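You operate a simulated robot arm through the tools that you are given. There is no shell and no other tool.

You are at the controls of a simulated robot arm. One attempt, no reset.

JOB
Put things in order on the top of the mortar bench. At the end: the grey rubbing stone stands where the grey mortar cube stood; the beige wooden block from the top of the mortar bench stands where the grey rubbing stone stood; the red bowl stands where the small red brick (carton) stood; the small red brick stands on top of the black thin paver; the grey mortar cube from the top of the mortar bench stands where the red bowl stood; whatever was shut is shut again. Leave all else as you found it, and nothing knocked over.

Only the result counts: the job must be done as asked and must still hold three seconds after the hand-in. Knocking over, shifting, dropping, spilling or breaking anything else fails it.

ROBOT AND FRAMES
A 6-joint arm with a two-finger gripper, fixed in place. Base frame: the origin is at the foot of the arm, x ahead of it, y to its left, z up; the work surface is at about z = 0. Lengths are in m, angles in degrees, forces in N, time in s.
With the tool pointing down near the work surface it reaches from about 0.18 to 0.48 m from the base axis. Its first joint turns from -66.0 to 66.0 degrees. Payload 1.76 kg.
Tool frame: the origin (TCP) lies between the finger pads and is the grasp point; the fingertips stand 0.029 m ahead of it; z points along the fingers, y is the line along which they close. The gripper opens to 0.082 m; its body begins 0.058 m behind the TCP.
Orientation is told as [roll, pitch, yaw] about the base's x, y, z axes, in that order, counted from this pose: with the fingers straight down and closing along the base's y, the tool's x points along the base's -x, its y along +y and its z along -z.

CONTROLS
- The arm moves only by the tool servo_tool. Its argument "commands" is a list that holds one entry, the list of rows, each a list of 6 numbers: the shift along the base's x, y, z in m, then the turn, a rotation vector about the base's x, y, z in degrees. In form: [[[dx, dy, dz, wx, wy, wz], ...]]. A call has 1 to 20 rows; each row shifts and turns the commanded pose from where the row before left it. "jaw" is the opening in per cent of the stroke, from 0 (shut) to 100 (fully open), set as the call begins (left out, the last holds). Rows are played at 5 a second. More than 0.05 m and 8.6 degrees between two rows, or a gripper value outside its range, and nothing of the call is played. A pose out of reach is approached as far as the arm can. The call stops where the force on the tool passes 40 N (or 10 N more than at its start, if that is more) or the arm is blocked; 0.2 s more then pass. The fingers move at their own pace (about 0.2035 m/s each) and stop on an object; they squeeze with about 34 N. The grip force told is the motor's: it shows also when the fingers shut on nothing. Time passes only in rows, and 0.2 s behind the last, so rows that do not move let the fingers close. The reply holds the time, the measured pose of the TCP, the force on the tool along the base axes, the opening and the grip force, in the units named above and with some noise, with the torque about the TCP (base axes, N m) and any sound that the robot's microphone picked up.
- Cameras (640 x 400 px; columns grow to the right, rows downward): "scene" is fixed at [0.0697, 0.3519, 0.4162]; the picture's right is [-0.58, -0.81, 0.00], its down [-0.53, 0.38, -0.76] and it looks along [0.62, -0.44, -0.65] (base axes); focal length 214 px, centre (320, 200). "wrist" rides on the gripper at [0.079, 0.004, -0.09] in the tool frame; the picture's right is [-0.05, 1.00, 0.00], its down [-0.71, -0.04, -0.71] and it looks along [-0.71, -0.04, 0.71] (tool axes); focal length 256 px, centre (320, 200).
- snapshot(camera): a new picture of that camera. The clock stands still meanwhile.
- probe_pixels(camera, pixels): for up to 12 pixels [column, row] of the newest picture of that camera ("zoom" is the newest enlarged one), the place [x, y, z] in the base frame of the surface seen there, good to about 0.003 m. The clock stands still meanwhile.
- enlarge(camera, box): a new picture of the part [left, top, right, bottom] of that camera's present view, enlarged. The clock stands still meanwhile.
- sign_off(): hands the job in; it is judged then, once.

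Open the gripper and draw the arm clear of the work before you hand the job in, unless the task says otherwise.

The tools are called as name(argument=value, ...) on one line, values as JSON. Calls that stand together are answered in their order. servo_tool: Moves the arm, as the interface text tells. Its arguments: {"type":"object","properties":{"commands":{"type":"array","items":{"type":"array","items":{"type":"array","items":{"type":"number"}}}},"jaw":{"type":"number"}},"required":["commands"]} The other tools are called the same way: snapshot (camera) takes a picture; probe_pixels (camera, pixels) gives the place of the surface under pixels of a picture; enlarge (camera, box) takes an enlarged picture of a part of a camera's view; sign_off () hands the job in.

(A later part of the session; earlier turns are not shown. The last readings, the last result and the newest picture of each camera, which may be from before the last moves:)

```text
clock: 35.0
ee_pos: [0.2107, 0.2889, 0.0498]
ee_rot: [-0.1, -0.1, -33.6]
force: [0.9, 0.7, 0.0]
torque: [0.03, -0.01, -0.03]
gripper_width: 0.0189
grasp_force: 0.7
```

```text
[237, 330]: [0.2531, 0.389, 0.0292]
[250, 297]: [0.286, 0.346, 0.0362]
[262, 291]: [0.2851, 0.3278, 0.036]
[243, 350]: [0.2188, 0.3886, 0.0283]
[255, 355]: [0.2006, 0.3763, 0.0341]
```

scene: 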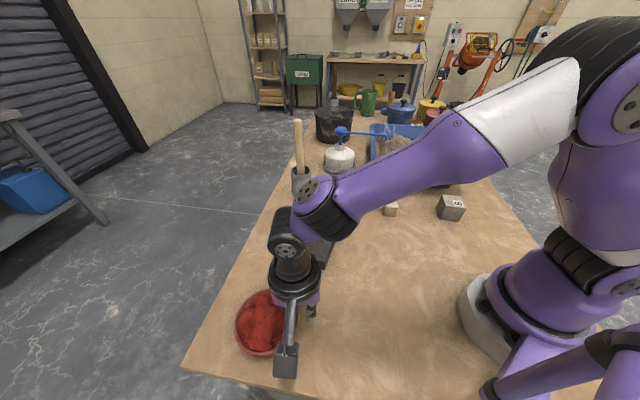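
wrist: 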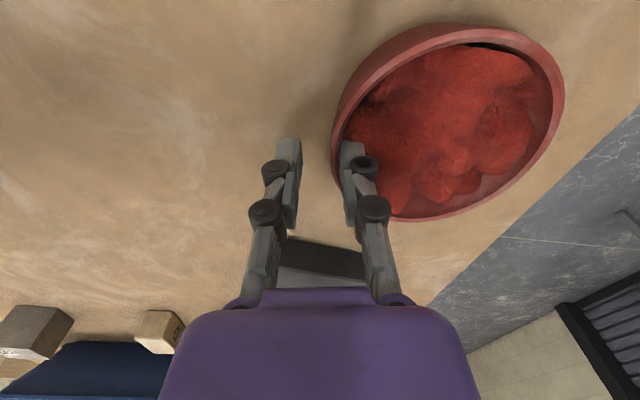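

The bowl centre is now about (0.237,0.338), and (-0.0675,-0.109) remains to the target (0.1695,0.229). I drag about 85 % of that and re-measure.

servo_tool(commands=[[[-0.0025, -0.004, 0, 0, 0, 0], [-0.0042, -0.0068, 0, 0, 0, 0], [-0.0042, -0.0068, 0, 0, 0, 0], [-0.0042, -0.0068, 0, 0, 0, 0], [-0.0042, -0.0068, 0, 0, 0, 0], [-0.0042, -0.0068, 0, 0, 0, 0], [-0.0042, -0.0068, 0, 0, 0, 0], [-0.0042, -0.0068, 0, 0, 0, 0], [-0.0042, -0.0068, 0, 0, 0, 0], [-0.0042, -0.0068, 0, 0, 0, 0], [-0.0042, -0.0068, 0, 0, 0, 0], [-0.0042, -0.0068, 0, 0, 0, 0], [-0.0042, -0.0068, 0, 0, 0, 0], [-0.0042, -0.0068, 0, 0, 0, 0], [0, 0, 0, 0, 0, 0]]])

snapshot(camera="scene")

snapshot(camera="wrist")

```text
clock: 38.2
ee_pos: [0.1542, 0.1976, 0.0502]
ee_rot: [-0.1, -0.1, -33.5]
force: [1.1, 1.4, 0.5]
torque: [0.07, -0.01, -0.02]
gripper_width: 0.0189
grasp_force: 0.5
```

```text
taken
```

scene: 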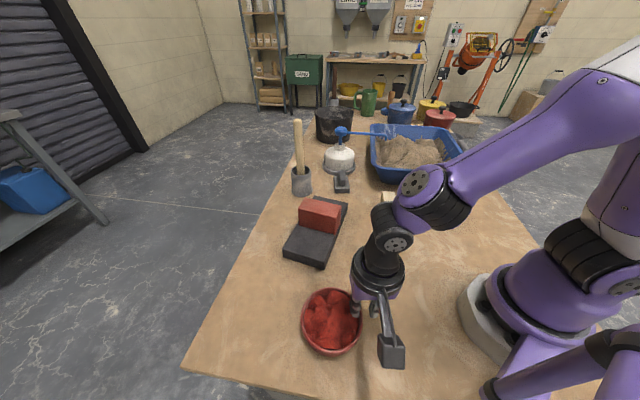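

```text
taken
```

wrist: 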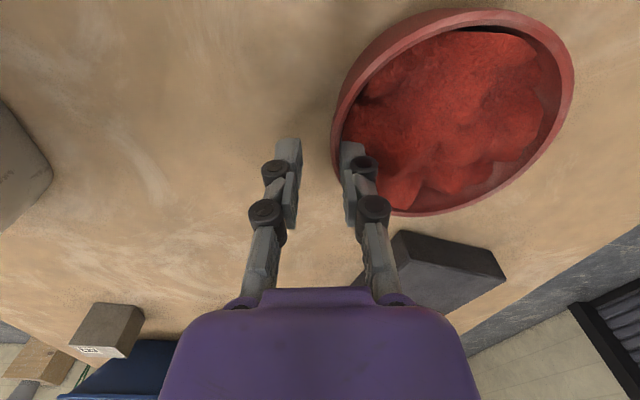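

The bowl is nearly there. I probe its rim in both views.

probe_pixels(camera="scene", pixels=[[304, 322], [329, 291], [310, 302], [345, 295], [313, 342], [330, 350], [345, 345], [356, 335]])

probe_pixels(camera="wrist", pixels=[[334, 140], [571, 88], [500, 15], [430, 213], [380, 57], [500, 185], [550, 50], [545, 145]])

```text
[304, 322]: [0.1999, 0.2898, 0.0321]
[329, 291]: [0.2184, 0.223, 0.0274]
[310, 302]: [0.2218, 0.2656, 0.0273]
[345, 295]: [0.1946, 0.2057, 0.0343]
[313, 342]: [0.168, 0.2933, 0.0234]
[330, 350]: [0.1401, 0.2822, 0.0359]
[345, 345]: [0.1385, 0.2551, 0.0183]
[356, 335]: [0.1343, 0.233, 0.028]
```

```text
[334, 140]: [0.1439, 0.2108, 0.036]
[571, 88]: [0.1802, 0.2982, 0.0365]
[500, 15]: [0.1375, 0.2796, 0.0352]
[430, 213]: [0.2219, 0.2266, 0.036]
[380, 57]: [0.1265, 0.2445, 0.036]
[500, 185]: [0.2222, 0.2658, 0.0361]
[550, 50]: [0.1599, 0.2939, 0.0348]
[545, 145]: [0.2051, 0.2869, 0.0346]
```

The circle fit gives the bowl centre at ≈(0.176,0.248), leaving (-0.0065,-0.019). I drag that remainder slowly.

servo_tool(commands=[[[-0.0013, -0.0038, 0, 0, 0, 0], [-0.0013, -0.0038, 0, 0, 0, 0], [-0.0013, -0.0038, 0, 0, 0, 0], [-0.0013, -0.0038, 0, 0, 0, 0], [-0.0013, -0.0038, 0, 0, 0, 0], [0, 0, 0, 0, 0, 0]]])

snapshot(camera="wrist")

probe_pixels(camera="wrist", pixels=[[334, 140], [571, 88], [500, 15], [430, 213], [380, 57], [500, 185], [550, 50], [545, 145]])

```text
clock: 39.6
ee_pos: [0.1468, 0.1779, 0.0504]
ee_rot: [-0.1, -0.1, -33.6]
force: [1.4, 1.2, 0.9]
torque: [0.03, -0.03, -0.02]
gripper_width: 0.0191
grasp_force: 1.2
```

```text
taken
```

wrist: 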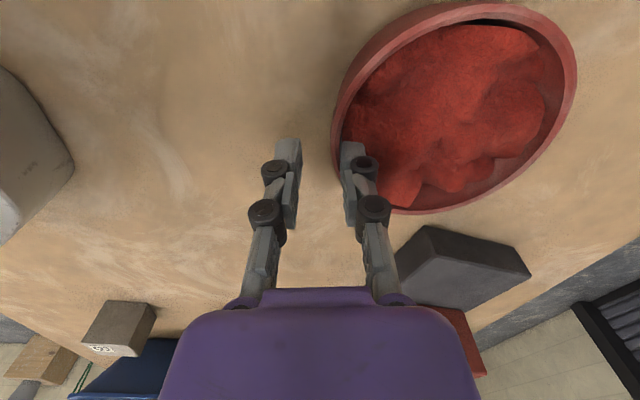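

```text
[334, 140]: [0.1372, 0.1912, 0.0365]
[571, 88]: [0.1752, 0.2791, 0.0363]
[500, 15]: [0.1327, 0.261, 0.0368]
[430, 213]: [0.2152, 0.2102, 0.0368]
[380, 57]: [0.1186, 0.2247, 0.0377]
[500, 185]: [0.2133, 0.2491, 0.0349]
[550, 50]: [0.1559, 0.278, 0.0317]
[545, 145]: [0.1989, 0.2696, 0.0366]
```

The bowl centre is now ≈(0.1697,0.230), on target. I ease the finger 3 mm off the wall and rise straight up.

servo_tool(commands=[[[0.0008, 0.0013, 0, 0, 0, 0], [0.0008, 0.0013, 0, 0, 0, 0], [0, 0, 0.01, 0, 0, 0], [0, 0, 0.02, 0, 0, 0], [0, 0, 0.03, 0, 0, 0], [0, 0, 0.04, 0, 0, 0], [0, 0, 0.03, 0, 0, 0], [0, 0, 0, 0, 0, 0]]])

snapshot(camera="wrist")

snapshot(camera="scene")

```text
clock: 41.4
ee_pos: [0.1499, 0.1799, 0.1795]
ee_rot: [-0.1, 0.0, -33.6]
force: [-1.1, -0.3, -0.7]
torque: [0.01, -0.03, 0.0]
gripper_width: 0.018
grasp_force: 0.0
```

```text
taken
```

wrist: 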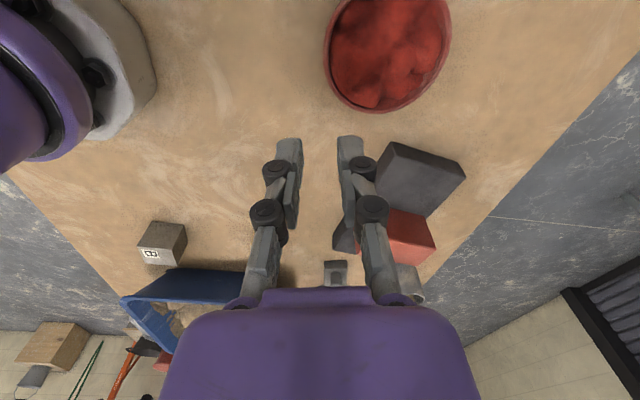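

```text
taken
```

scene: 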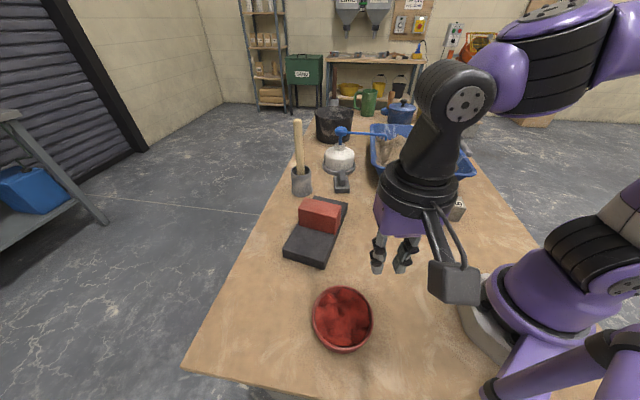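

The bowl is free and clear of the fingers. I verify its position with a scene zoom.

enlarge(camera="scene", box=[290, 270, 400, 370])

probe_pixels(camera="scene", pixels=[[314, 318], [341, 289], [322, 298], [360, 296], [324, 341], [343, 348], [358, 342], [370, 312]])

probe_pixels(camera="wrist", pixels=[[325, 50], [448, 40], [385, 108], [345, 92], [430, 85], [340, 10], [440, 10], [366, 107]])

```text
4.00 times, centred on (345, 320) of scene
```

zoom: 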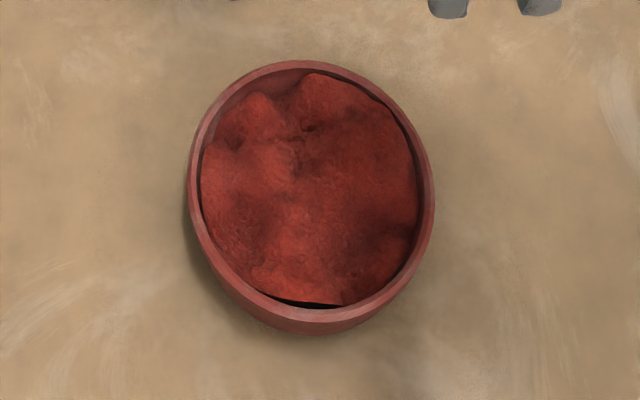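

```text
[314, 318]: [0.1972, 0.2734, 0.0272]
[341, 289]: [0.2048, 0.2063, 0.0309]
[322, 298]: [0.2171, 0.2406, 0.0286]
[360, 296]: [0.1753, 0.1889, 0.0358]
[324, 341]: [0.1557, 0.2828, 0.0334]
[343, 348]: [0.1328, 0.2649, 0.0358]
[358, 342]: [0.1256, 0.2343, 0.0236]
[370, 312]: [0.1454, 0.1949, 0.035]
```

```text
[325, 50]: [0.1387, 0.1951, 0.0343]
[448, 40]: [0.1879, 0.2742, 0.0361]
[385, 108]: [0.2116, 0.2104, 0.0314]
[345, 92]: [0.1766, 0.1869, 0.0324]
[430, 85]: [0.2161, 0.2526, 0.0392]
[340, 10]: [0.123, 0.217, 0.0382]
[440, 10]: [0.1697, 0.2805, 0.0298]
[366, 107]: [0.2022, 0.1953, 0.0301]
```

The bowl stands near (0.169,0.232), within a few millimetres of the target. Next is the grey cube: I travel in an arc to above (0.212,-0.182) with yaw -46° and the jaw open.

servo_tool(commands=[[[0.015, -0.03, 0.0033, 0, 0, -1], [0.015, -0.03, 0.0033, 0, 0, -1], [0.015, -0.03, 0.0033, 0, 0, -1], [0.015, -0.03, 0.0033, 0, 0, -1], [0.015, -0.03, 0.0033, 0, 0, -1], [0.015, -0.03, 0.0033, 0, 0, -1], [-0.0047, -0.0303, -0.0033, 0, 0, -1.1], [-0.0047, -0.0303, -0.0033, 0, 0, -1.1], [-0.0047, -0.0303, -0.0033, 0, 0, -1.1], [-0.0047, -0.0303, -0.0033, 0, 0, -1.1], [-0.0047, -0.0303, -0.0033, 0, 0, -1.1], [-0.0047, -0.0303, -0.0033, 0, 0, -1.1], [0, 0, 0, 0, 0, 0]]], jaw=100)

snapshot(camera="wrist")

snapshot(camera="scene")

```text
clock: 44.2
ee_pos: [0.2106, -0.1823, 0.1785]
ee_rot: [-0.1, -0.1, -46.1]
force: [-0.6, 0.1, -0.4]
torque: [-0.03, 0.03, -0.02]
gripper_width: 0.082
grasp_force: 0.0
```

```text
taken
```

wrist: 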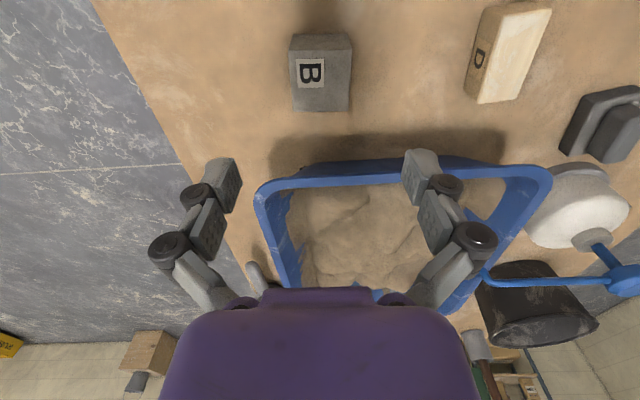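

```text
taken
```

scene: 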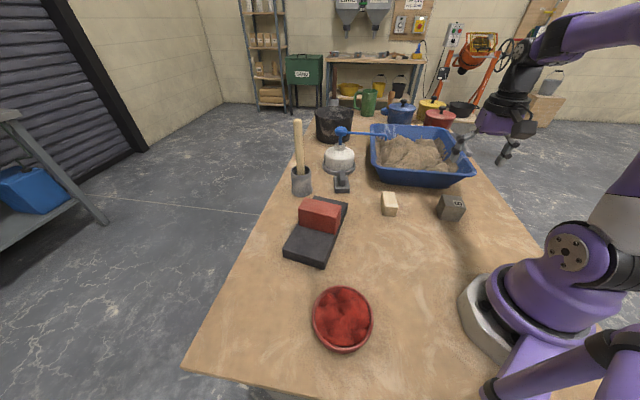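

The cube (label B) is at (320,72) in the wrist view and square to the jaws. I probe its outline to refine the centre, and re-check the bowl in the now unobstructed scene view.

probe_pixels(camera="wrist", pixels=[[292, 54], [350, 52], [294, 107], [348, 107], [321, 95], [292, 80], [351, 80]])

probe_pixels(camera="scene", pixels=[[313, 317], [342, 287], [326, 292], [358, 291], [318, 334], [342, 349], [360, 343], [372, 318], [342, 318]])

```text
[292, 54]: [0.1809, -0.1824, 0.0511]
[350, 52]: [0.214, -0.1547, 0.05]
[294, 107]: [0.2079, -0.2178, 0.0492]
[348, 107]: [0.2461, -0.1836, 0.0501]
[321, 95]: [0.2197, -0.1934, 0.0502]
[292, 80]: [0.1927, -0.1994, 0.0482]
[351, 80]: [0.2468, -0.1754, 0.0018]
```

```text
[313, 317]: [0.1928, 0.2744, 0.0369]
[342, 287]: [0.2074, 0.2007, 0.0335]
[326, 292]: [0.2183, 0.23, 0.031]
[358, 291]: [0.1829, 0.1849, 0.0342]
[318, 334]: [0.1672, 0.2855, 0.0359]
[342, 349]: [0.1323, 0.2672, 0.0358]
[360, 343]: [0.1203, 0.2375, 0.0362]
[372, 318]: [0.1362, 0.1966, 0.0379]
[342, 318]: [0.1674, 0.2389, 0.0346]
```

The cube centre averages (0.212,-0.183) with its top at z=0.05. I descend over it to TCP z≈0.039 and close.

servo_tool(commands=[[[0.0012, -0.001, -0.03, 0, 0, 0], [0, 0, -0.03, 0, 0, 0], [0, 0, -0.03, 0, 0, 0], [0, 0, -0.025, 0, 0, 0], [0, 0, -0.015, 0, 0, 0], [0, 0, -0.009, 0, 0, 0], [0, 0, 0, 0, 0, 0]]], jaw=100)

servo_tool(commands=[[[0, 0, 0, 0, 0, 0], [0, 0, 0, 0, 0, 0], [0, 0, 0, 0, 0, 0], [0, 0, 0, 0, 0, 0]]], jaw=0)

servo_tool(commands=[[[0, 0, 0.002, 0, 0, 0], [0, 0, 0.003, 0, 0, 0], [0, 0, 0.004, 0, 0, 0], [0, 0, 0.005, 0, 0, 0], [0, 0, 0, 0, 0, 0]]])

snapshot(camera="wrist")

```text
clock: 45.8
ee_pos: [0.2123, -0.1825, 0.0407]
ee_rot: [-0.1, -0.1, -46.2]
force: [-0.6, 0.5, -0.2]
torque: [0.02, 0.04, -0.03]
gripper_width: 0.082
grasp_force: 0.1
```

```text
clock: 46.8
ee_pos: [0.2114, -0.1826, 0.0413]
ee_rot: [-0.1, -0.2, -46.2]
force: [-0.5, -5.0, 25.5]
torque: [-0.16, 0.03, -0.05]
gripper_width: 0.0497
grasp_force: 33.5
```

```text
clock: 48.0
ee_pos: [0.2116, -0.1806, 0.0555]
ee_rot: [-0.1, 0.0, -46.2]
force: [0.1, 1.4, -1.4]
torque: [-0.01, 0.03, -0.01]
gripper_width: 0.0495
grasp_force: 33.7
```

```text
taken
```

wrist: 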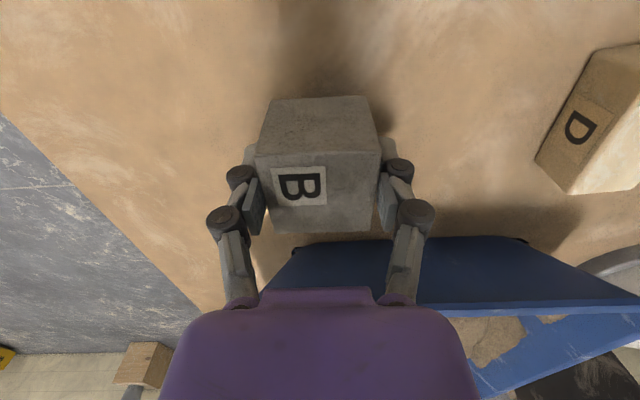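

The cube is held, opening 0.0495, and lifted. I raise it to z≈0.17 at moderate speed.

servo_tool(commands=[[[0, 0, 0.008, 0, 0, 0], [0, 0, 0.012, 0, 0, 0], [0, 0, 0.012, 0, 0, 0], [0, 0, 0.012, 0, 0, 0], [0, 0, 0.012, 0, 0, 0], [0, 0, 0.012, 0, 0, 0], [0, 0, 0.012, 0, 0, 0], [0, 0, 0.012, 0, 0, 0], [0, 0, 0.012, 0, 0, 0], [0, 0, 0.01, 0, 0, 0], [0, 0, 0, 0, 0, 0]]])

snapshot(camera="wrist")

```text
clock: 50.4
ee_pos: [0.2117, -0.1817, 0.169]
ee_rot: [0.0, -0.1, -46.2]
force: [0.3, 0.4, -2.6]
torque: [-0.01, -0.01, 0.01]
gripper_width: 0.0495
grasp_force: 34.1
```

```text
taken
```

wrist: 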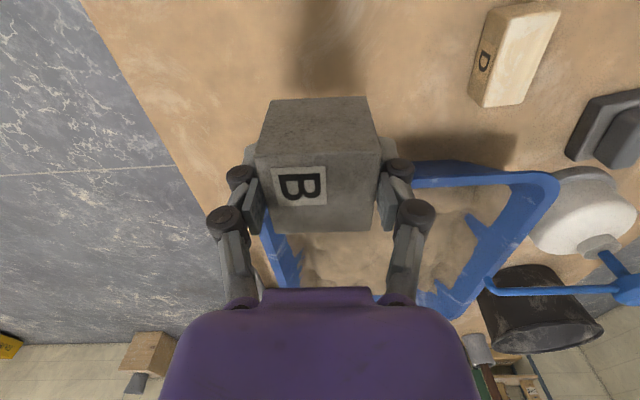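

The cube is steady at -2.6 N. I carry it in an arc over the front of the bench toward the bowl's old place, turning yaw along with the base.

servo_tool(commands=[[[0.004, 0.0117, 0, 0, 0, 1.75], [0.0073, 0.0227, 0, 0, 0, 3.75], [0.0073, 0.0227, 0, 0, 0, 3.75], [0.0073, 0.0227, 0, 0, 0, 3.75], [0.0073, 0.0227, 0, 0, 0, 3.75], [0.0073, 0.0227, 0, 0, 0, 3.75], [0.0073, 0.0227, 0, 0, 0, 3.75], [0.0073, 0.0227, 0, 0, 0, 3.75], [0.003, 0.0115, 0, 0, 0, 2], [0, 0.0225, 0, 0, 0, 3.75], [0, 0.0225, 0, 0, 0, 3.75], [0, 0.0225, 0, 0, 0, 3.75], [0, 0.0225, 0, 0, 0, 3.75], [0, 0.0225, 0, 0, 0, 3.75], [0, 0.0225, 0, 0, 0, 3.75], [0, 0.0225, 0, 0, 0, 3.75], [0, 0.015, 0, 0, 0, 3.75], [0, 0, 0, 0, 0, 0]]])

snapshot(camera="scene")

```text
clock: 54.2
ee_pos: [0.2692, 0.1717, 0.1683]
ee_rot: [-0.1, -0.1, 13.9]
force: [0.2, 0.5, -2.5]
torque: [0.03, 0.0, 0.0]
gripper_width: 0.0494
grasp_force: 33.6
```

```text
taken
```

scene: 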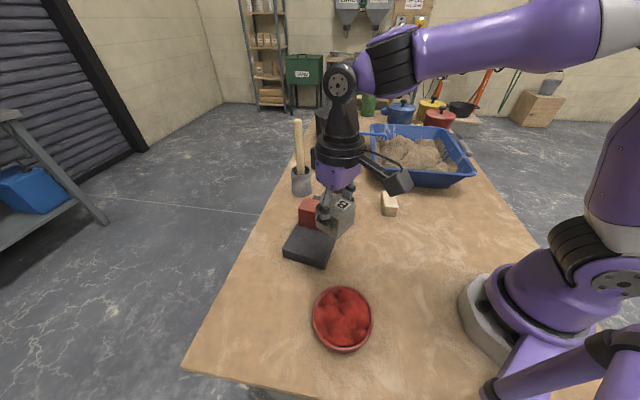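

All fine, and I continue to above (0.267,0.3745) with the remaining 30° of yaw.

servo_tool(commands=[[[-0.0002, 0.012, 0, 0, 0, 3], [-0.0002, 0.0212, 0, 0, 0, 3], [-0.0002, 0.0212, 0, 0, 0, 3], [-0.0002, 0.0212, 0, 0, 0, 3], [-0.0002, 0.0212, 0, 0, 0, 3], [-0.0002, 0.0212, 0, 0, 0, 3], [-0.0002, 0.0212, 0, 0, 0, 3], [-0.0002, 0.0212, 0, 0, 0, 3], [-0.0002, 0.0212, 0, 0, 0, 3], [-0.0004, 0.0212, 0, 0, 0, 3], [0, 0, 0, 0, 0, 0]]])

snapshot(camera="scene")

snapshot(camera="wrist")

```text
clock: 56.6
ee_pos: [0.2654, 0.3706, 0.1669]
ee_rot: [0.0, 0.0, 43.9]
force: [0.2, 0.2, -2.5]
torque: [-0.04, 0.01, -0.01]
gripper_width: 0.0495
grasp_force: 34.2
out of reach, approached as far as the arm can: row 10
```

```text
taken
```

scene: 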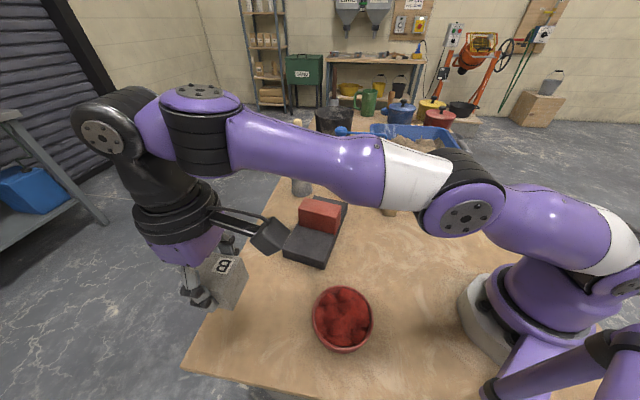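

```text
taken
```

wrist: 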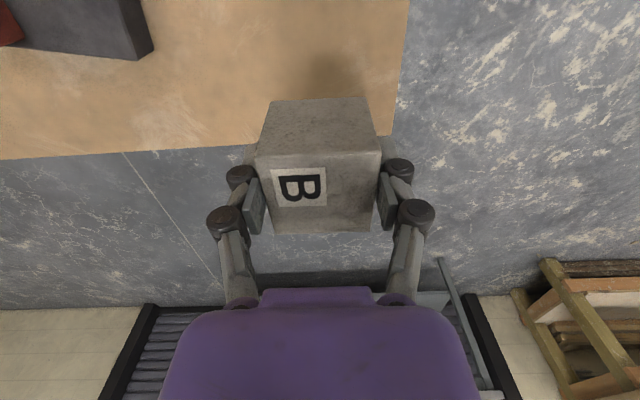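

The arm is at its reach limit at this height, at (0.2654,0.3706). Reach improves lower down, so I descend to z≈0.08 and then correct x and y.

servo_tool(commands=[[[0, 0, -0.015, 0, 0, 0], [0, 0, -0.02, 0, 0, 0], [0, 0, -0.02, 0, 0, 0], [0, 0, -0.02, 0, 0, 0], [0, 0, -0.01, 0, 0, 0], [0, 0, 0, 0, 0, 0]]])

```text
clock: 58.0
ee_pos: [0.2657, 0.3711, 0.0801]
ee_rot: [-0.1, 0.0, 43.8]
force: [0.2, -0.1, -3.0]
torque: [-0.01, 0.0, 0.02]
gripper_width: 0.0495
grasp_force: 34.2
```

I correct by (+0.0013,+0.0034) and keep lowering toward the table.

servo_tool(commands=[[[0.0013, 0.0034, 0, 0, 0, 0], [0, 0, -0.01, 0, 0, 0], [0, 0, -0.01, 0, 0, 0], [0, 0, -0.01, 0, 0, 0], [0, 0, -0.004, 0, 0, 0], [0, 0, 0, 0, 0, 0]]])

snapshot(camera="scene")

```text
clock: 59.4
ee_pos: [0.2665, 0.3741, 0.0474]
ee_rot: [0.0, -0.1, 43.8]
force: [-0.2, 0.1, -2.3]
torque: [-0.01, 0.03, -0.02]
gripper_width: 0.0492
grasp_force: 33.9
```

```text
taken
```

scene: 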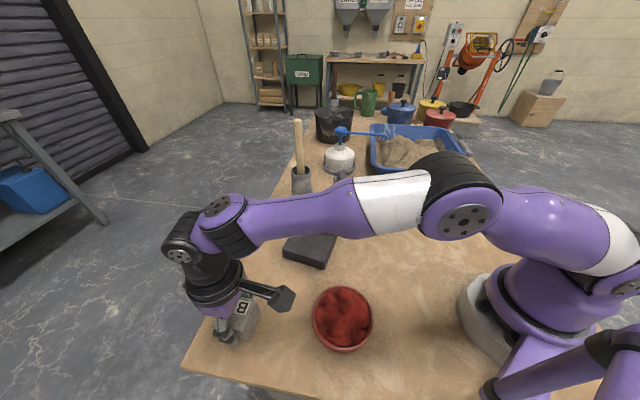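

The cube is just above the table at (0.2665,0.3741). I lower in 1–2 mm steps until contact.

servo_tool(commands=[[[0, 0, -0.002, 0, 0, 0], [0, 0, -0.001, 0, 0, 0], [0, 0, 0, 0, 0, 0]]])

servo_tool(commands=[[[0, 0, -0.001, 0, 0, 0], [0, 0, -0.001, 0, 0, 0], [0, 0, 0, 0, 0, 0]]])

servo_tool(commands=[[[0, 0, -0.001, 0, 0, 0], [0, 0, 0, 0, 0, 0]]])

```text
clock: 60.2
ee_pos: [0.2661, 0.3757, 0.0456]
ee_rot: [0.0, 0.0, 43.8]
force: [-0.3, 0.4, -3.2]
torque: [-0.02, -0.01, 0.02]
gripper_width: 0.0497
grasp_force: 34.1
```

```text
clock: 61.0
ee_pos: [0.2659, 0.3748, 0.043]
ee_rot: [-0.1, 0.0, 43.8]
force: [0.0, 0.8, -3.5]
torque: [-0.01, 0.0, 0.01]
gripper_width: 0.0496
grasp_force: 34.3
```

```text
clock: 61.6
ee_pos: [0.2669, 0.3738, 0.043]
ee_rot: [-0.2, 0.1, 43.8]
force: [-0.8, -0.7, -2.6]
torque: [0.02, 0.0, 0.0]
gripper_width: 0.0496
grasp_force: 34.0
```

Still hanging at -2.6 N, so I go on lowering by 1 mm steps.

servo_tool(commands=[[[0, 0, -0.001, 0, 0, 0], [0, 0, 0, 0, 0, 0]]])

servo_tool(commands=[[[0, 0, -0.001, 0, 0, 0], [0, 0, 0, 0, 0, 0]]])

```text
clock: 62.2
ee_pos: [0.2656, 0.3739, 0.0406]
ee_rot: [0.0, -0.1, 43.8]
force: [-2.2, -2.1, 5.0]
torque: [0.08, -0.03, -0.01]
gripper_width: 0.0495
grasp_force: 33.9
```

```text
clock: 62.8
ee_pos: [0.2662, 0.3742, 0.0418]
ee_rot: [-0.1, -0.2, 43.8]
force: [-4.9, -9.1, 22.5]
torque: [-0.12, 0.05, -0.01]
gripper_width: 0.0495
grasp_force: 33.6
```

Contact is made at z≈0.041. I back off 1 mm, open the jaw, and then rise.

servo_tool(commands=[[[0, 0, 0.001, 0, 0, 0], [0, 0, 0, 0, 0, 0]]])

servo_tool(commands=[[[0, 0, 0, 0, 0, 0], [0, 0, 0, 0, 0, 0]]], jaw=100)

servo_tool(commands=[[[0, 0, 0.01, 0, 0, 0], [0, 0, 0.02, 0, 0, 0], [0, 0, 0.03, 0, 0, 0], [0, 0, 0.03, 0, 0, 0], [0, 0, 0, 0, 0, 0]]])

snapshot(camera="wrist")

snapshot(camera="scene")

```text
clock: 63.4
ee_pos: [0.2659, 0.3749, 0.0407]
ee_rot: [-0.1, -0.1, 43.8]
force: [2.3, 0.0, 12.6]
torque: [0.03, -0.08, -0.03]
gripper_width: 0.0497
grasp_force: 34.6
```

```text
clock: 64.0
ee_pos: [0.2663, 0.375, 0.041]
ee_rot: [-0.1, 0.1, 43.8]
force: [-0.1, -0.5, 0.5]
torque: [0.02, 0.01, 0.01]
gripper_width: 0.0819
grasp_force: 0.1
```

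```text
clock: 65.2
ee_pos: [0.2652, 0.3743, 0.1311]
ee_rot: [-0.2, 0.1, 43.8]
force: [-0.5, 0.5, -0.3]
torque: [-0.01, 0.02, 0.01]
gripper_width: 0.0819
grasp_force: 0.1
```

```text
taken
```

wrist: 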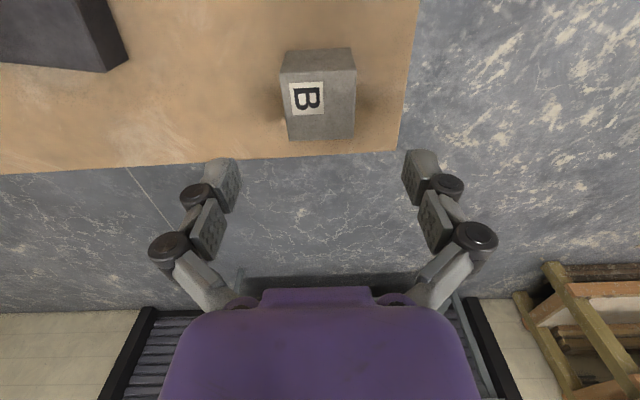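

```text
taken
```

scene: 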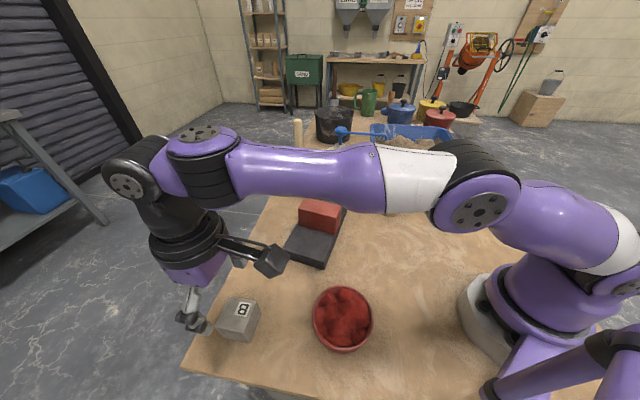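

The cube stands cleanly at the bowl's old place. The bowl measured ~5 mm too far in +y, so while I am here I will nudge it with a two-finger cradle, facing along -y. First I go behind it to (0.1695,0.315) with yaw 90°.

servo_tool(commands=[[[0, 0, 0.02, 0, 0, 0], [-0.012, -0.0074, 0, 0, 0, 5.8], [-0.012, -0.0074, 0, 0, 0, 5.8], [-0.012, -0.0074, 0, 0, 0, 5.8], [-0.012, -0.0074, 0, 0, 0, 5.8], [-0.012, -0.0074, 0, 0, 0, 5.8], [-0.012, -0.0074, 0, 0, 0, 5.8], [-0.012, -0.0074, 0, 0, 0, 5.8], [-0.012, -0.0074, 0, 0, 0, 5.6], [0, 0, 0, 0, 0, 0]]], jaw=60)

snapshot(camera="wrist")

snapshot(camera="scene")

```text
clock: 67.4
ee_pos: [0.1702, 0.3143, 0.1515]
ee_rot: [-0.1, -0.1, 90.1]
force: [0.5, 0.5, 0.5]
torque: [0.0, 0.01, 0.0]
gripper_width: 0.0489
grasp_force: 0.0
```

```text
taken
```

wrist: 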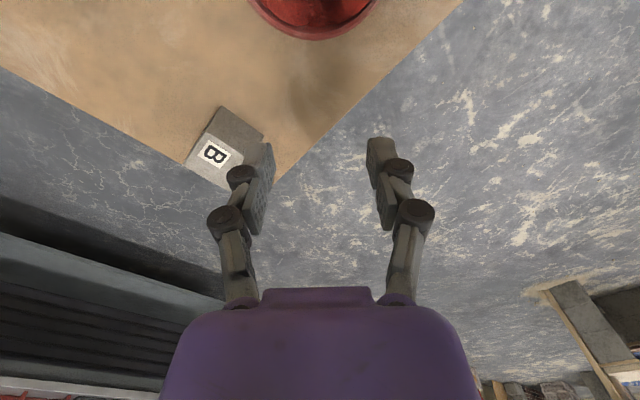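

```text
taken
```

scene: 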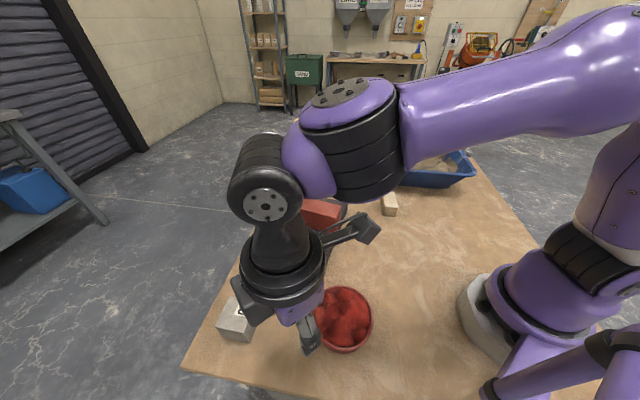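

I probe the table edge and bowl side here before descending.

probe_pixels(camera="wrist", pixels=[[440, 15], [395, 55], [340, 105], [290, 155], [313, 38], [313, 32], [260, 10], [365, 12]])

```text
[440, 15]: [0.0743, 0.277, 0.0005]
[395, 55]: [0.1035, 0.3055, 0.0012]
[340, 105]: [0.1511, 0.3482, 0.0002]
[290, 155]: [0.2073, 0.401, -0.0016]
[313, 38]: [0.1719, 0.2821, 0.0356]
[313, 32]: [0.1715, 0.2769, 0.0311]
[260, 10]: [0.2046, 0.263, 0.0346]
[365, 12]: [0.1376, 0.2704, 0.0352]
```

The bowl's far edge is at y≈0.282, so its centre is y≈0.2325, about 4 mm high. I descend to z≈0.055 behind it and approach gently.

servo_tool(commands=[[[0, 0, -0.03, 0, 0, 0], [0, 0, -0.03, 0, 0, 0], [0, 0, -0.025, 0, 0, 0], [0, 0, -0.0115, 0, 0, 0], [0, -0.008, 0, 0, 0, 0], [0, -0.008, 0, 0, 0, 0], [0, -0.006, 0, 0, 0, 0], [0, 0, 0, 0, 0, 0]]])

snapshot(camera="wrist")

enlarge(camera="scene", box=[220, 240, 420, 380])

```text
clock: 69.2
ee_pos: [0.1707, 0.2943, 0.0541]
ee_rot: [-0.1, -0.1, 90.0]
force: [-0.2, 0.0, 0.8]
torque: [0.01, 0.02, 0.01]
gripper_width: 0.0494
grasp_force: 0.1
```

```text
taken
```

wrist: 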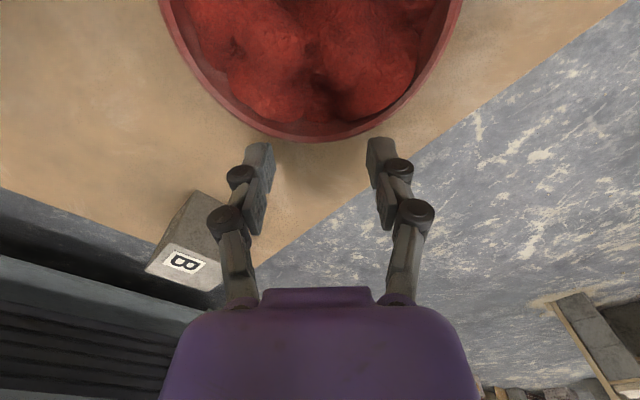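

```text
2.86 times, centred on (320, 310) of scene
```

zoom: 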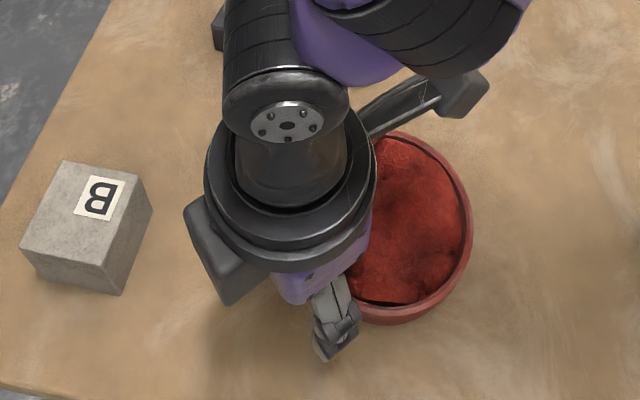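

The fingers straddle the bowl's far side evenly. I advance in 2 mm steps watching the y force.

servo_tool(commands=[[[0, -0.002, 0, 0, 0, 0], [0, -0.002, 0, 0, 0, 0], [0, -0.002, 0, 0, 0, 0], [0, 0, 0, 0, 0, 0]]])

servo_tool(commands=[[[0, -0.0015, 0, 0, 0, 0], [0, -0.0015, 0, 0, 0, 0], [0, 0, 0, 0, 0, 0]]])

snapshot(camera="wrist")

probe_pixels(camera="wrist", pixels=[[313, 150], [313, 155], [313, 160], [313, 165], [313, 170], [170, 10], [455, 10], [390, 120], [230, 110]])

```text
clock: 70.2
ee_pos: [0.1694, 0.2874, 0.0532]
ee_rot: [-0.1, -0.2, 90.0]
force: [-0.5, 2.0, 0.2]
torque: [0.02, 0.09, -0.01]
gripper_width: 0.0496
grasp_force: 0.0
```

```text
clock: 71.0
ee_pos: [0.1697, 0.285, 0.0555]
ee_rot: [-0.1, -0.2, 90.0]
force: [-0.4, 2.0, -0.1]
torque: [0.02, 0.03, -0.02]
gripper_width: 0.0495
grasp_force: 0.0
```

```text
taken
```

wrist: 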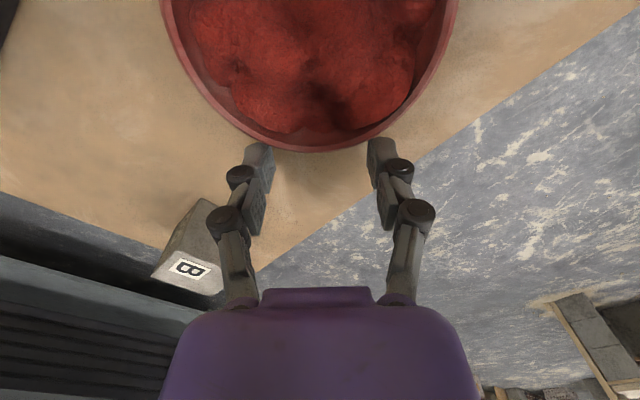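

```text
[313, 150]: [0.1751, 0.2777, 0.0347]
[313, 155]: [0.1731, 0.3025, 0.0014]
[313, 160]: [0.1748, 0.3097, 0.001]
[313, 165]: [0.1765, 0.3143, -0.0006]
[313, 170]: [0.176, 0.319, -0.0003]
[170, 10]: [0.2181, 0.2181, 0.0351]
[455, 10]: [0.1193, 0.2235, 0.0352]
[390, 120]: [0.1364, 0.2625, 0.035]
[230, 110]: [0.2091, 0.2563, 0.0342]
```

The bowl's centre now fits (0.169,0.2285), on target. I back away in +y and rise clear.

servo_tool(commands=[[[0, 0.003, 0, 0, 0, 0], [0, 0.008, 0, 0, 0, 0], [0, 0.01, 0, 0, 0, 0], [0, 0, 0.03, 0, 0, 0], [0, 0, 0.04, 0, 0, 0], [0, 0, 0.04, 0, 0, 0], [0, 0, 0.03, 0, 0, 0], [0, 0, 0, 0, 0, 0]]])

snapshot(camera="scene")

```text
clock: 72.8
ee_pos: [0.1693, 0.3059, 0.1945]
ee_rot: [-0.2, 0.0, 90.0]
force: [-0.4, 0.5, -0.5]
torque: [0.01, -0.02, 0.0]
gripper_width: 0.0492
grasp_force: 0.1
```

```text
taken
```

scene: 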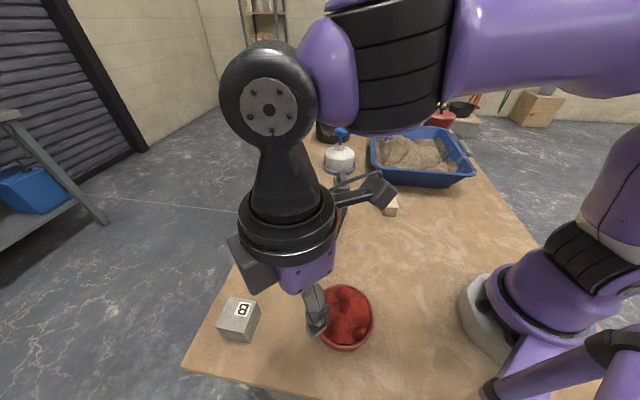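

The arm is clear of the bowl. Now for the rubbing stone: I travel to a viewing pose near (0.40,-0.02,0.195) with yaw -36°, passing well above the brick.

servo_tool(commands=[[[0.01283, -0.0181, 0, 0, 0, -7], [0.01283, -0.0181, 0, 0, 0, -7], [0.01283, -0.0181, 0, 0, 0, -7], [0.01283, -0.0181, 0, 0, 0, -7], [0.01283, -0.0181, 0, 0, 0, -7], [0.01283, -0.0181, 0, 0, 0, -7], [0.01283, -0.0181, 0, 0, 0, -7], [0.01283, -0.0181, 0, 0, 0, -7], [0.01283, -0.0181, 0, 0, 0, -7], [0.01283, -0.0181, 0, 0, 0, -7], [0.01283, -0.0181, 0, 0, 0, -7], [0.01283, -0.0181, 0, 0, 0, -7], [0.01283, -0.0181, 0, 0, 0, -7], [0.01283, -0.0181, 0, 0, 0, -7], [0.01283, -0.0181, 0, 0, 0, -7], [0.01283, -0.0181, 0, 0, 0, -7], [0.01283, -0.0181, 0, 0, 0, -7], [0.01283, -0.0181, 0, 0, 0, -7], [0, 0, 0, 0, 0, 0]]], jaw=70)

snapshot(camera="wrist")

snapshot(camera="scene")

```text
clock: 76.8
ee_pos: [0.4011, -0.0201, 0.1937]
ee_rot: [-0.2, 0.0, -36.0]
force: [0.5, 0.5, 0.0]
torque: [0.01, -0.03, -0.01]
gripper_width: 0.0576
grasp_force: 0.2
```

```text
taken
```

wrist: 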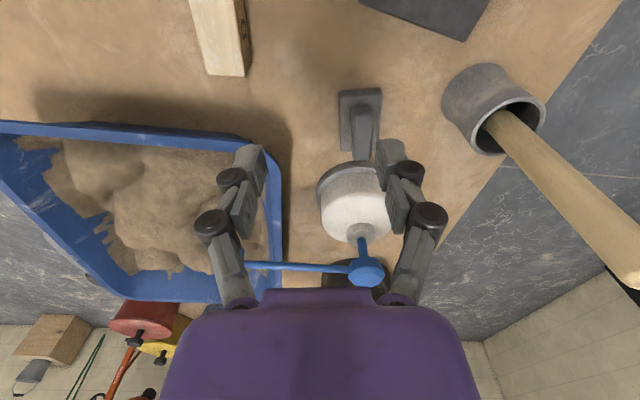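

```text
taken
```

scene: 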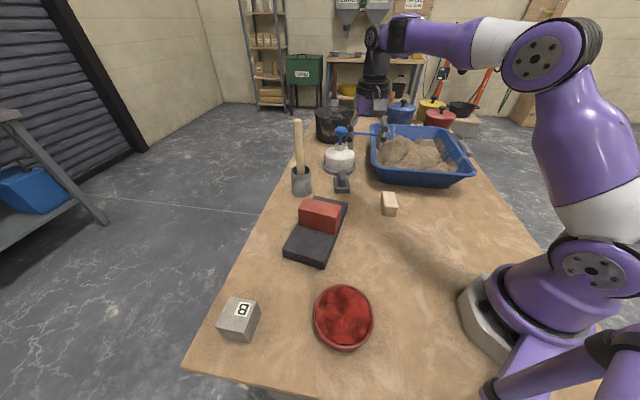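

The stone at (360,120) in the wrist view has its handle aligned with the tool. I zoom and probe the stone and the white bottle next to it.

enlarge(camera="wrist", box=[280, 60, 440, 300])

probe_pixels(camera="wrist", pixels=[[342, 92], [381, 90], [345, 148], [352, 110], [374, 110], [357, 150], [375, 150], [364, 130], [355, 90], [366, 160], [364, 112], [378, 135]])

probe_pixels(camera="wrist", pixels=[[320, 190], [330, 170], [350, 165], [370, 165], [350, 195], [360, 240], [367, 272], [300, 266], [250, 266], [355, 225], [325, 215], [600, 270]])

```text
1.67 times, centred on (360, 180) of wrist
```

zoom: 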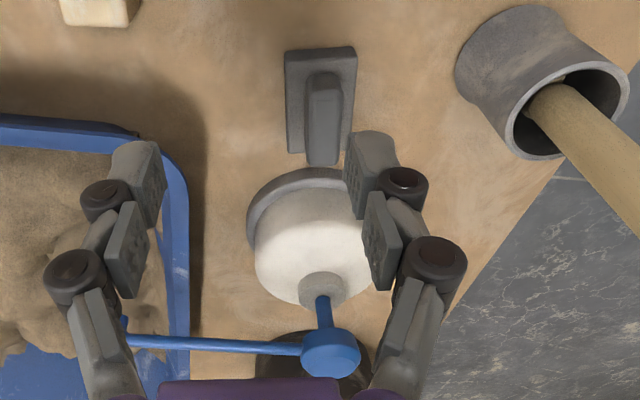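

```text
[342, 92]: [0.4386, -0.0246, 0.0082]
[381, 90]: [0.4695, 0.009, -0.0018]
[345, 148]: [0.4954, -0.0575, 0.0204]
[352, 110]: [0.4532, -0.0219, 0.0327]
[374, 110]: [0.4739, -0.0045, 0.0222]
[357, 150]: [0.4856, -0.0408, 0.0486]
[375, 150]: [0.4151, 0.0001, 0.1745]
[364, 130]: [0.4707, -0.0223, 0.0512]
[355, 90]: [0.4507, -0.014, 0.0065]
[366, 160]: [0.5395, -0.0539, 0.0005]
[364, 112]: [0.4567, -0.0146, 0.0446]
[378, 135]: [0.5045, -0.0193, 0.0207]
```

```text
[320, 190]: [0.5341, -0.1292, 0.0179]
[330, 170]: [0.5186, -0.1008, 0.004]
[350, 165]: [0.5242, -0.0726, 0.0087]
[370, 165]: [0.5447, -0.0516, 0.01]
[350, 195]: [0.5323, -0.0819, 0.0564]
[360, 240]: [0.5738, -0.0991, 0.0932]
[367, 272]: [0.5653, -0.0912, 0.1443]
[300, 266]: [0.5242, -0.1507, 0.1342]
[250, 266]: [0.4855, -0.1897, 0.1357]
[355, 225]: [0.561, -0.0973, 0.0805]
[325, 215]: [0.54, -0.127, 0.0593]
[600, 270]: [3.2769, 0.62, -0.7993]
```

The stone's base centre is ≈(0.4796,-0.0251), its base top is z≈0.0205 and its handle top is z≈0.051. I will grip the handle slightly nearer, at (0.4756,-0.0222). I move out and down to z≈0.10 first.

servo_tool(commands=[[[0.008, 0, -0.016, 0, 0, 0], [0.01, 0, -0.018, 0, 0, 0], [0.012, 0, -0.018, 0, 0, 0], [0.013, 0, -0.018, 0, 0, 0], [0.013, -0.001, -0.014, 0, 0, 0], [0.0106, -0.001, -0.01, 0, 0, 0], [0.008, 0, 0, 0, 0, 0], [0, 0, 0, 0, 0, 0]]], jaw=65)

snapshot(camera="wrist")

snapshot(camera="scene")

```text
clock: 78.6
ee_pos: [0.4737, -0.0212, 0.101]
ee_rot: [0.0, 0.0, -36.0]
force: [0.3, 0.4, -0.3]
torque: [0.0, -0.01, -0.03]
gripper_width: 0.0531
grasp_force: 0.0
```

```text
taken
```

wrist: 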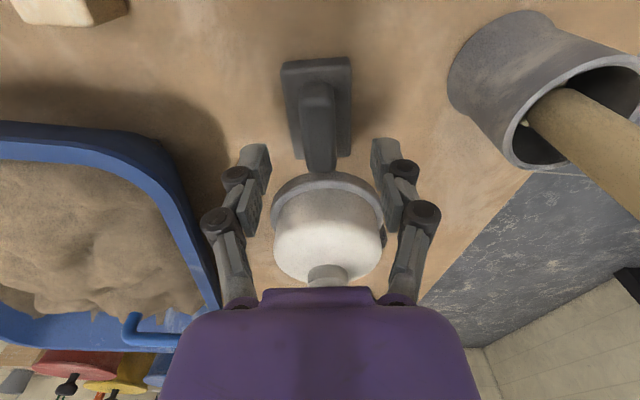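

```text
taken
```

scene: 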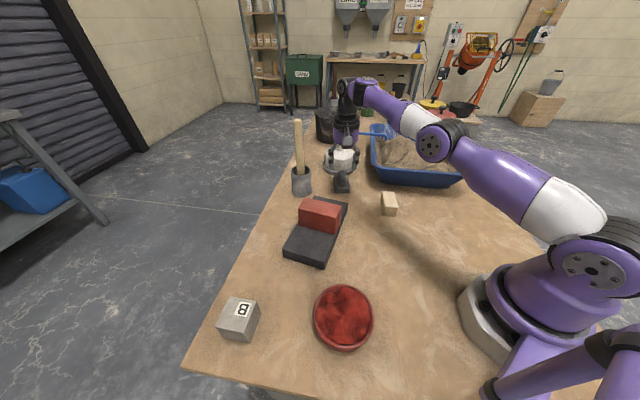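

It is reachable. The handle (col ≈317) is centred between the fingers (255 and 388). I probe the stone once more and look at the clearance to the bottle.

probe_pixels(camera="wrist", pixels=[[283, 75], [349, 68], [293, 155], [350, 150], [304, 100], [332, 100], [305, 165], [335, 165], [318, 120], [318, 88], [318, 165], [318, 172]])

enlarge(camera="scene", box=[270, 70, 430, 210])

```text
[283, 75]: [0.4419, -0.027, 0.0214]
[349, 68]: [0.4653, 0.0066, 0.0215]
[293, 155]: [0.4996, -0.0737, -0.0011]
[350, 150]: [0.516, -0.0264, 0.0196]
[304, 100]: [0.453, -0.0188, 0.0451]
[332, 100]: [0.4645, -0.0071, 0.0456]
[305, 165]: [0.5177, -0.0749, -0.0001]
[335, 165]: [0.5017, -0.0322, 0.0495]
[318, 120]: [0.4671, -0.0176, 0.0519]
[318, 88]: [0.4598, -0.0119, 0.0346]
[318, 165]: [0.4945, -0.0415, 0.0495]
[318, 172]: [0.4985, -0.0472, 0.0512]
```

```text
2.86 times, centred on (350, 140) of scene
```

zoom: 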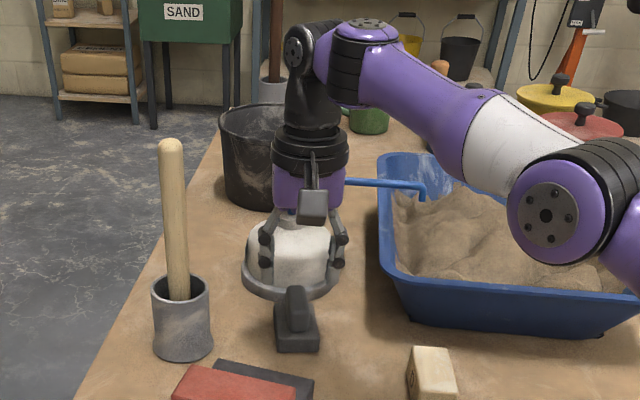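

The handle midline lies about 2 mm to the image left, so I shift (+0.001,-0.0025) and descend to z≈0.058, keeping the tips above the stone's base.

servo_tool(commands=[[[0.001, -0.0025, 0, 0, 0, 0], [0, 0, -0.015, 0, 0, 0], [0, 0, -0.015, 0, 0, 0], [0, 0, -0.01, 0, 0, 0], [0, 0, -0.003, 0, 0, 0], [0, 0, 0, 0, 0, 0]]])

snapshot(camera="wrist")

enlarge(camera="scene", box=[270, 70, 430, 210])

```text
clock: 80.0
ee_pos: [0.4764, -0.0254, 0.0566]
ee_rot: [0.0, 0.0, -36.1]
force: [0.2, 0.1, 0.5]
torque: [0.01, 0.01, 0.0]
gripper_width: 0.0532
grasp_force: 0.0
```

```text
taken
```

wrist: 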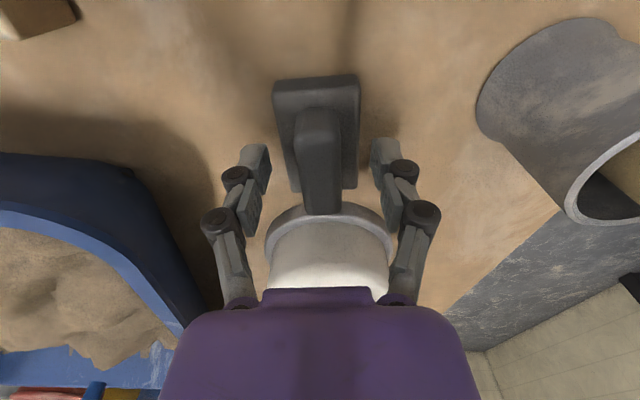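

```text
2.86 times, centred on (350, 140) of scene
```

zoom: 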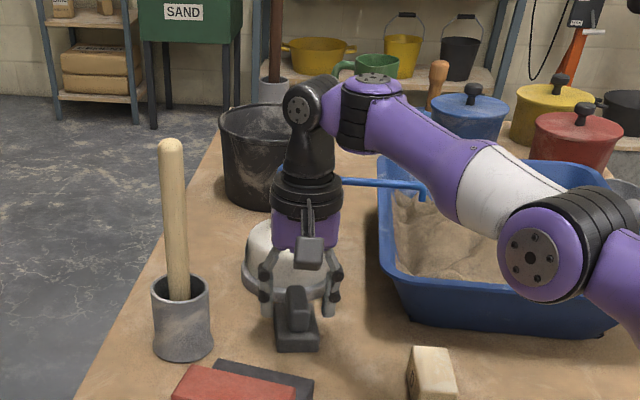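

The fingers straddle the handle above the base. I close the jaw and wait.

servo_tool(commands=[[[0, 0, 0, 0, 0, 0], [0, 0, 0, 0, 0, 0], [0, 0, 0, 0, 0, 0], [0, 0, 0, 0, 0, 0]]], jaw=0)

servo_tool(commands=[[[0, 0, 0.002, 0, 0, 0], [0, 0, 0.003, 0, 0, 0], [0, 0, 0.004, 0, 0, 0], [0, 0, 0, 0, 0, 0]]])

snapshot(camera="wrist")

```text
clock: 81.0
ee_pos: [0.4756, -0.0239, 0.0579]
ee_rot: [-0.1, -0.1, -36.0]
force: [-0.8, -1.1, 14.0]
torque: [-0.12, -0.04, -0.2]
gripper_width: 0.0213
grasp_force: 34.6
```

```text
clock: 82.0
ee_pos: [0.4762, -0.0247, 0.0661]
ee_rot: [-0.1, 0.0, -36.1]
force: [-0.3, -1.2, -1.9]
torque: [0.01, 0.0, 0.0]
gripper_width: 0.0214
grasp_force: 34.2
```

```text
taken
```

wrist: 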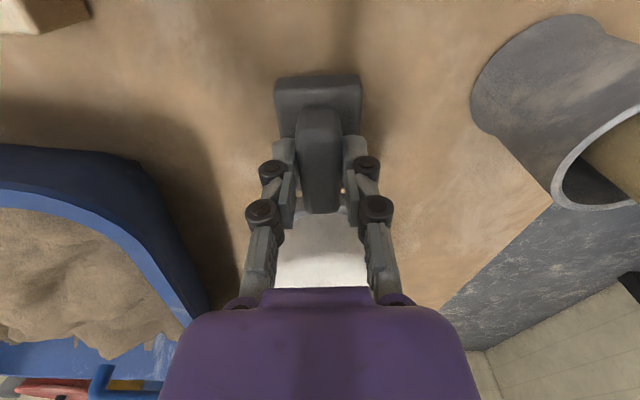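

The stone is gripped on its handle, opening 0.0214, and it is lifting. I raise it gently, then draw it inward and up.

servo_tool(commands=[[[0, 0, 0.006, 0, 0, 0], [0, 0, 0.008, 0, 0, 0], [0, 0, 0.01, 0, 0, 0], [0, 0, 0.01, 0, 0, 0], [-0.008, 0, 0.008, 0, 0, 0], [-0.01, 0, 0.01, 0, 0, 0], [-0.01, 0, 0.01, 0, 0, 0], [-0.01, 0, 0.01, 0, 0, 0], [-0.012, 0, 0.01, 0, 0, 0], [-0.012, 0, 0.01, 0, 0, 0], [-0.012, 0, 0.008, 0, 0, 0], [0, 0, 0, 0, 0, 0]]])

snapshot(camera="wrist")

snapshot(camera="scene")

```text
clock: 84.6
ee_pos: [0.4016, -0.0248, 0.1669]
ee_rot: [-0.1, -0.2, -36.0]
force: [-0.4, 0.2, -1.4]
torque: [0.02, 0.02, 0.0]
gripper_width: 0.0213
grasp_force: 33.8
```

```text
taken
```

wrist: 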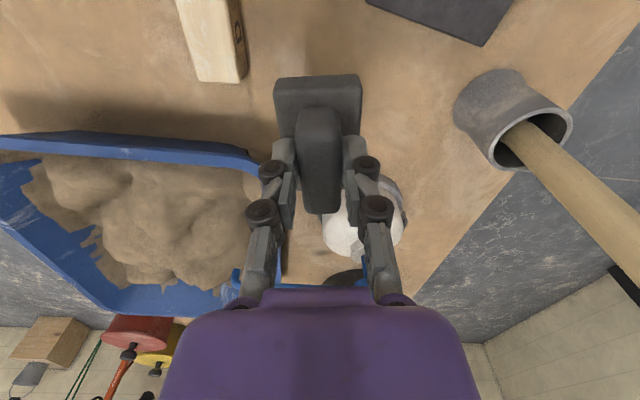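

```text
taken
```

scene: 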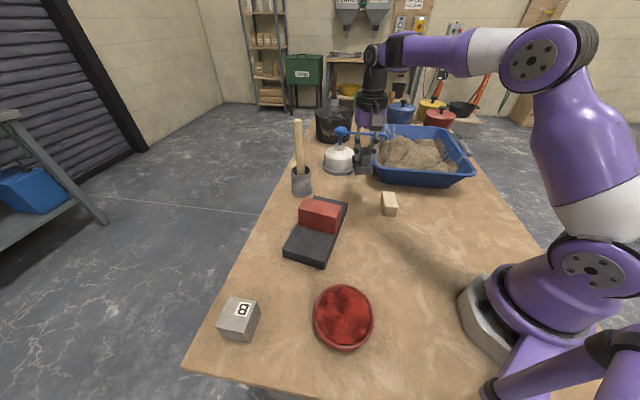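

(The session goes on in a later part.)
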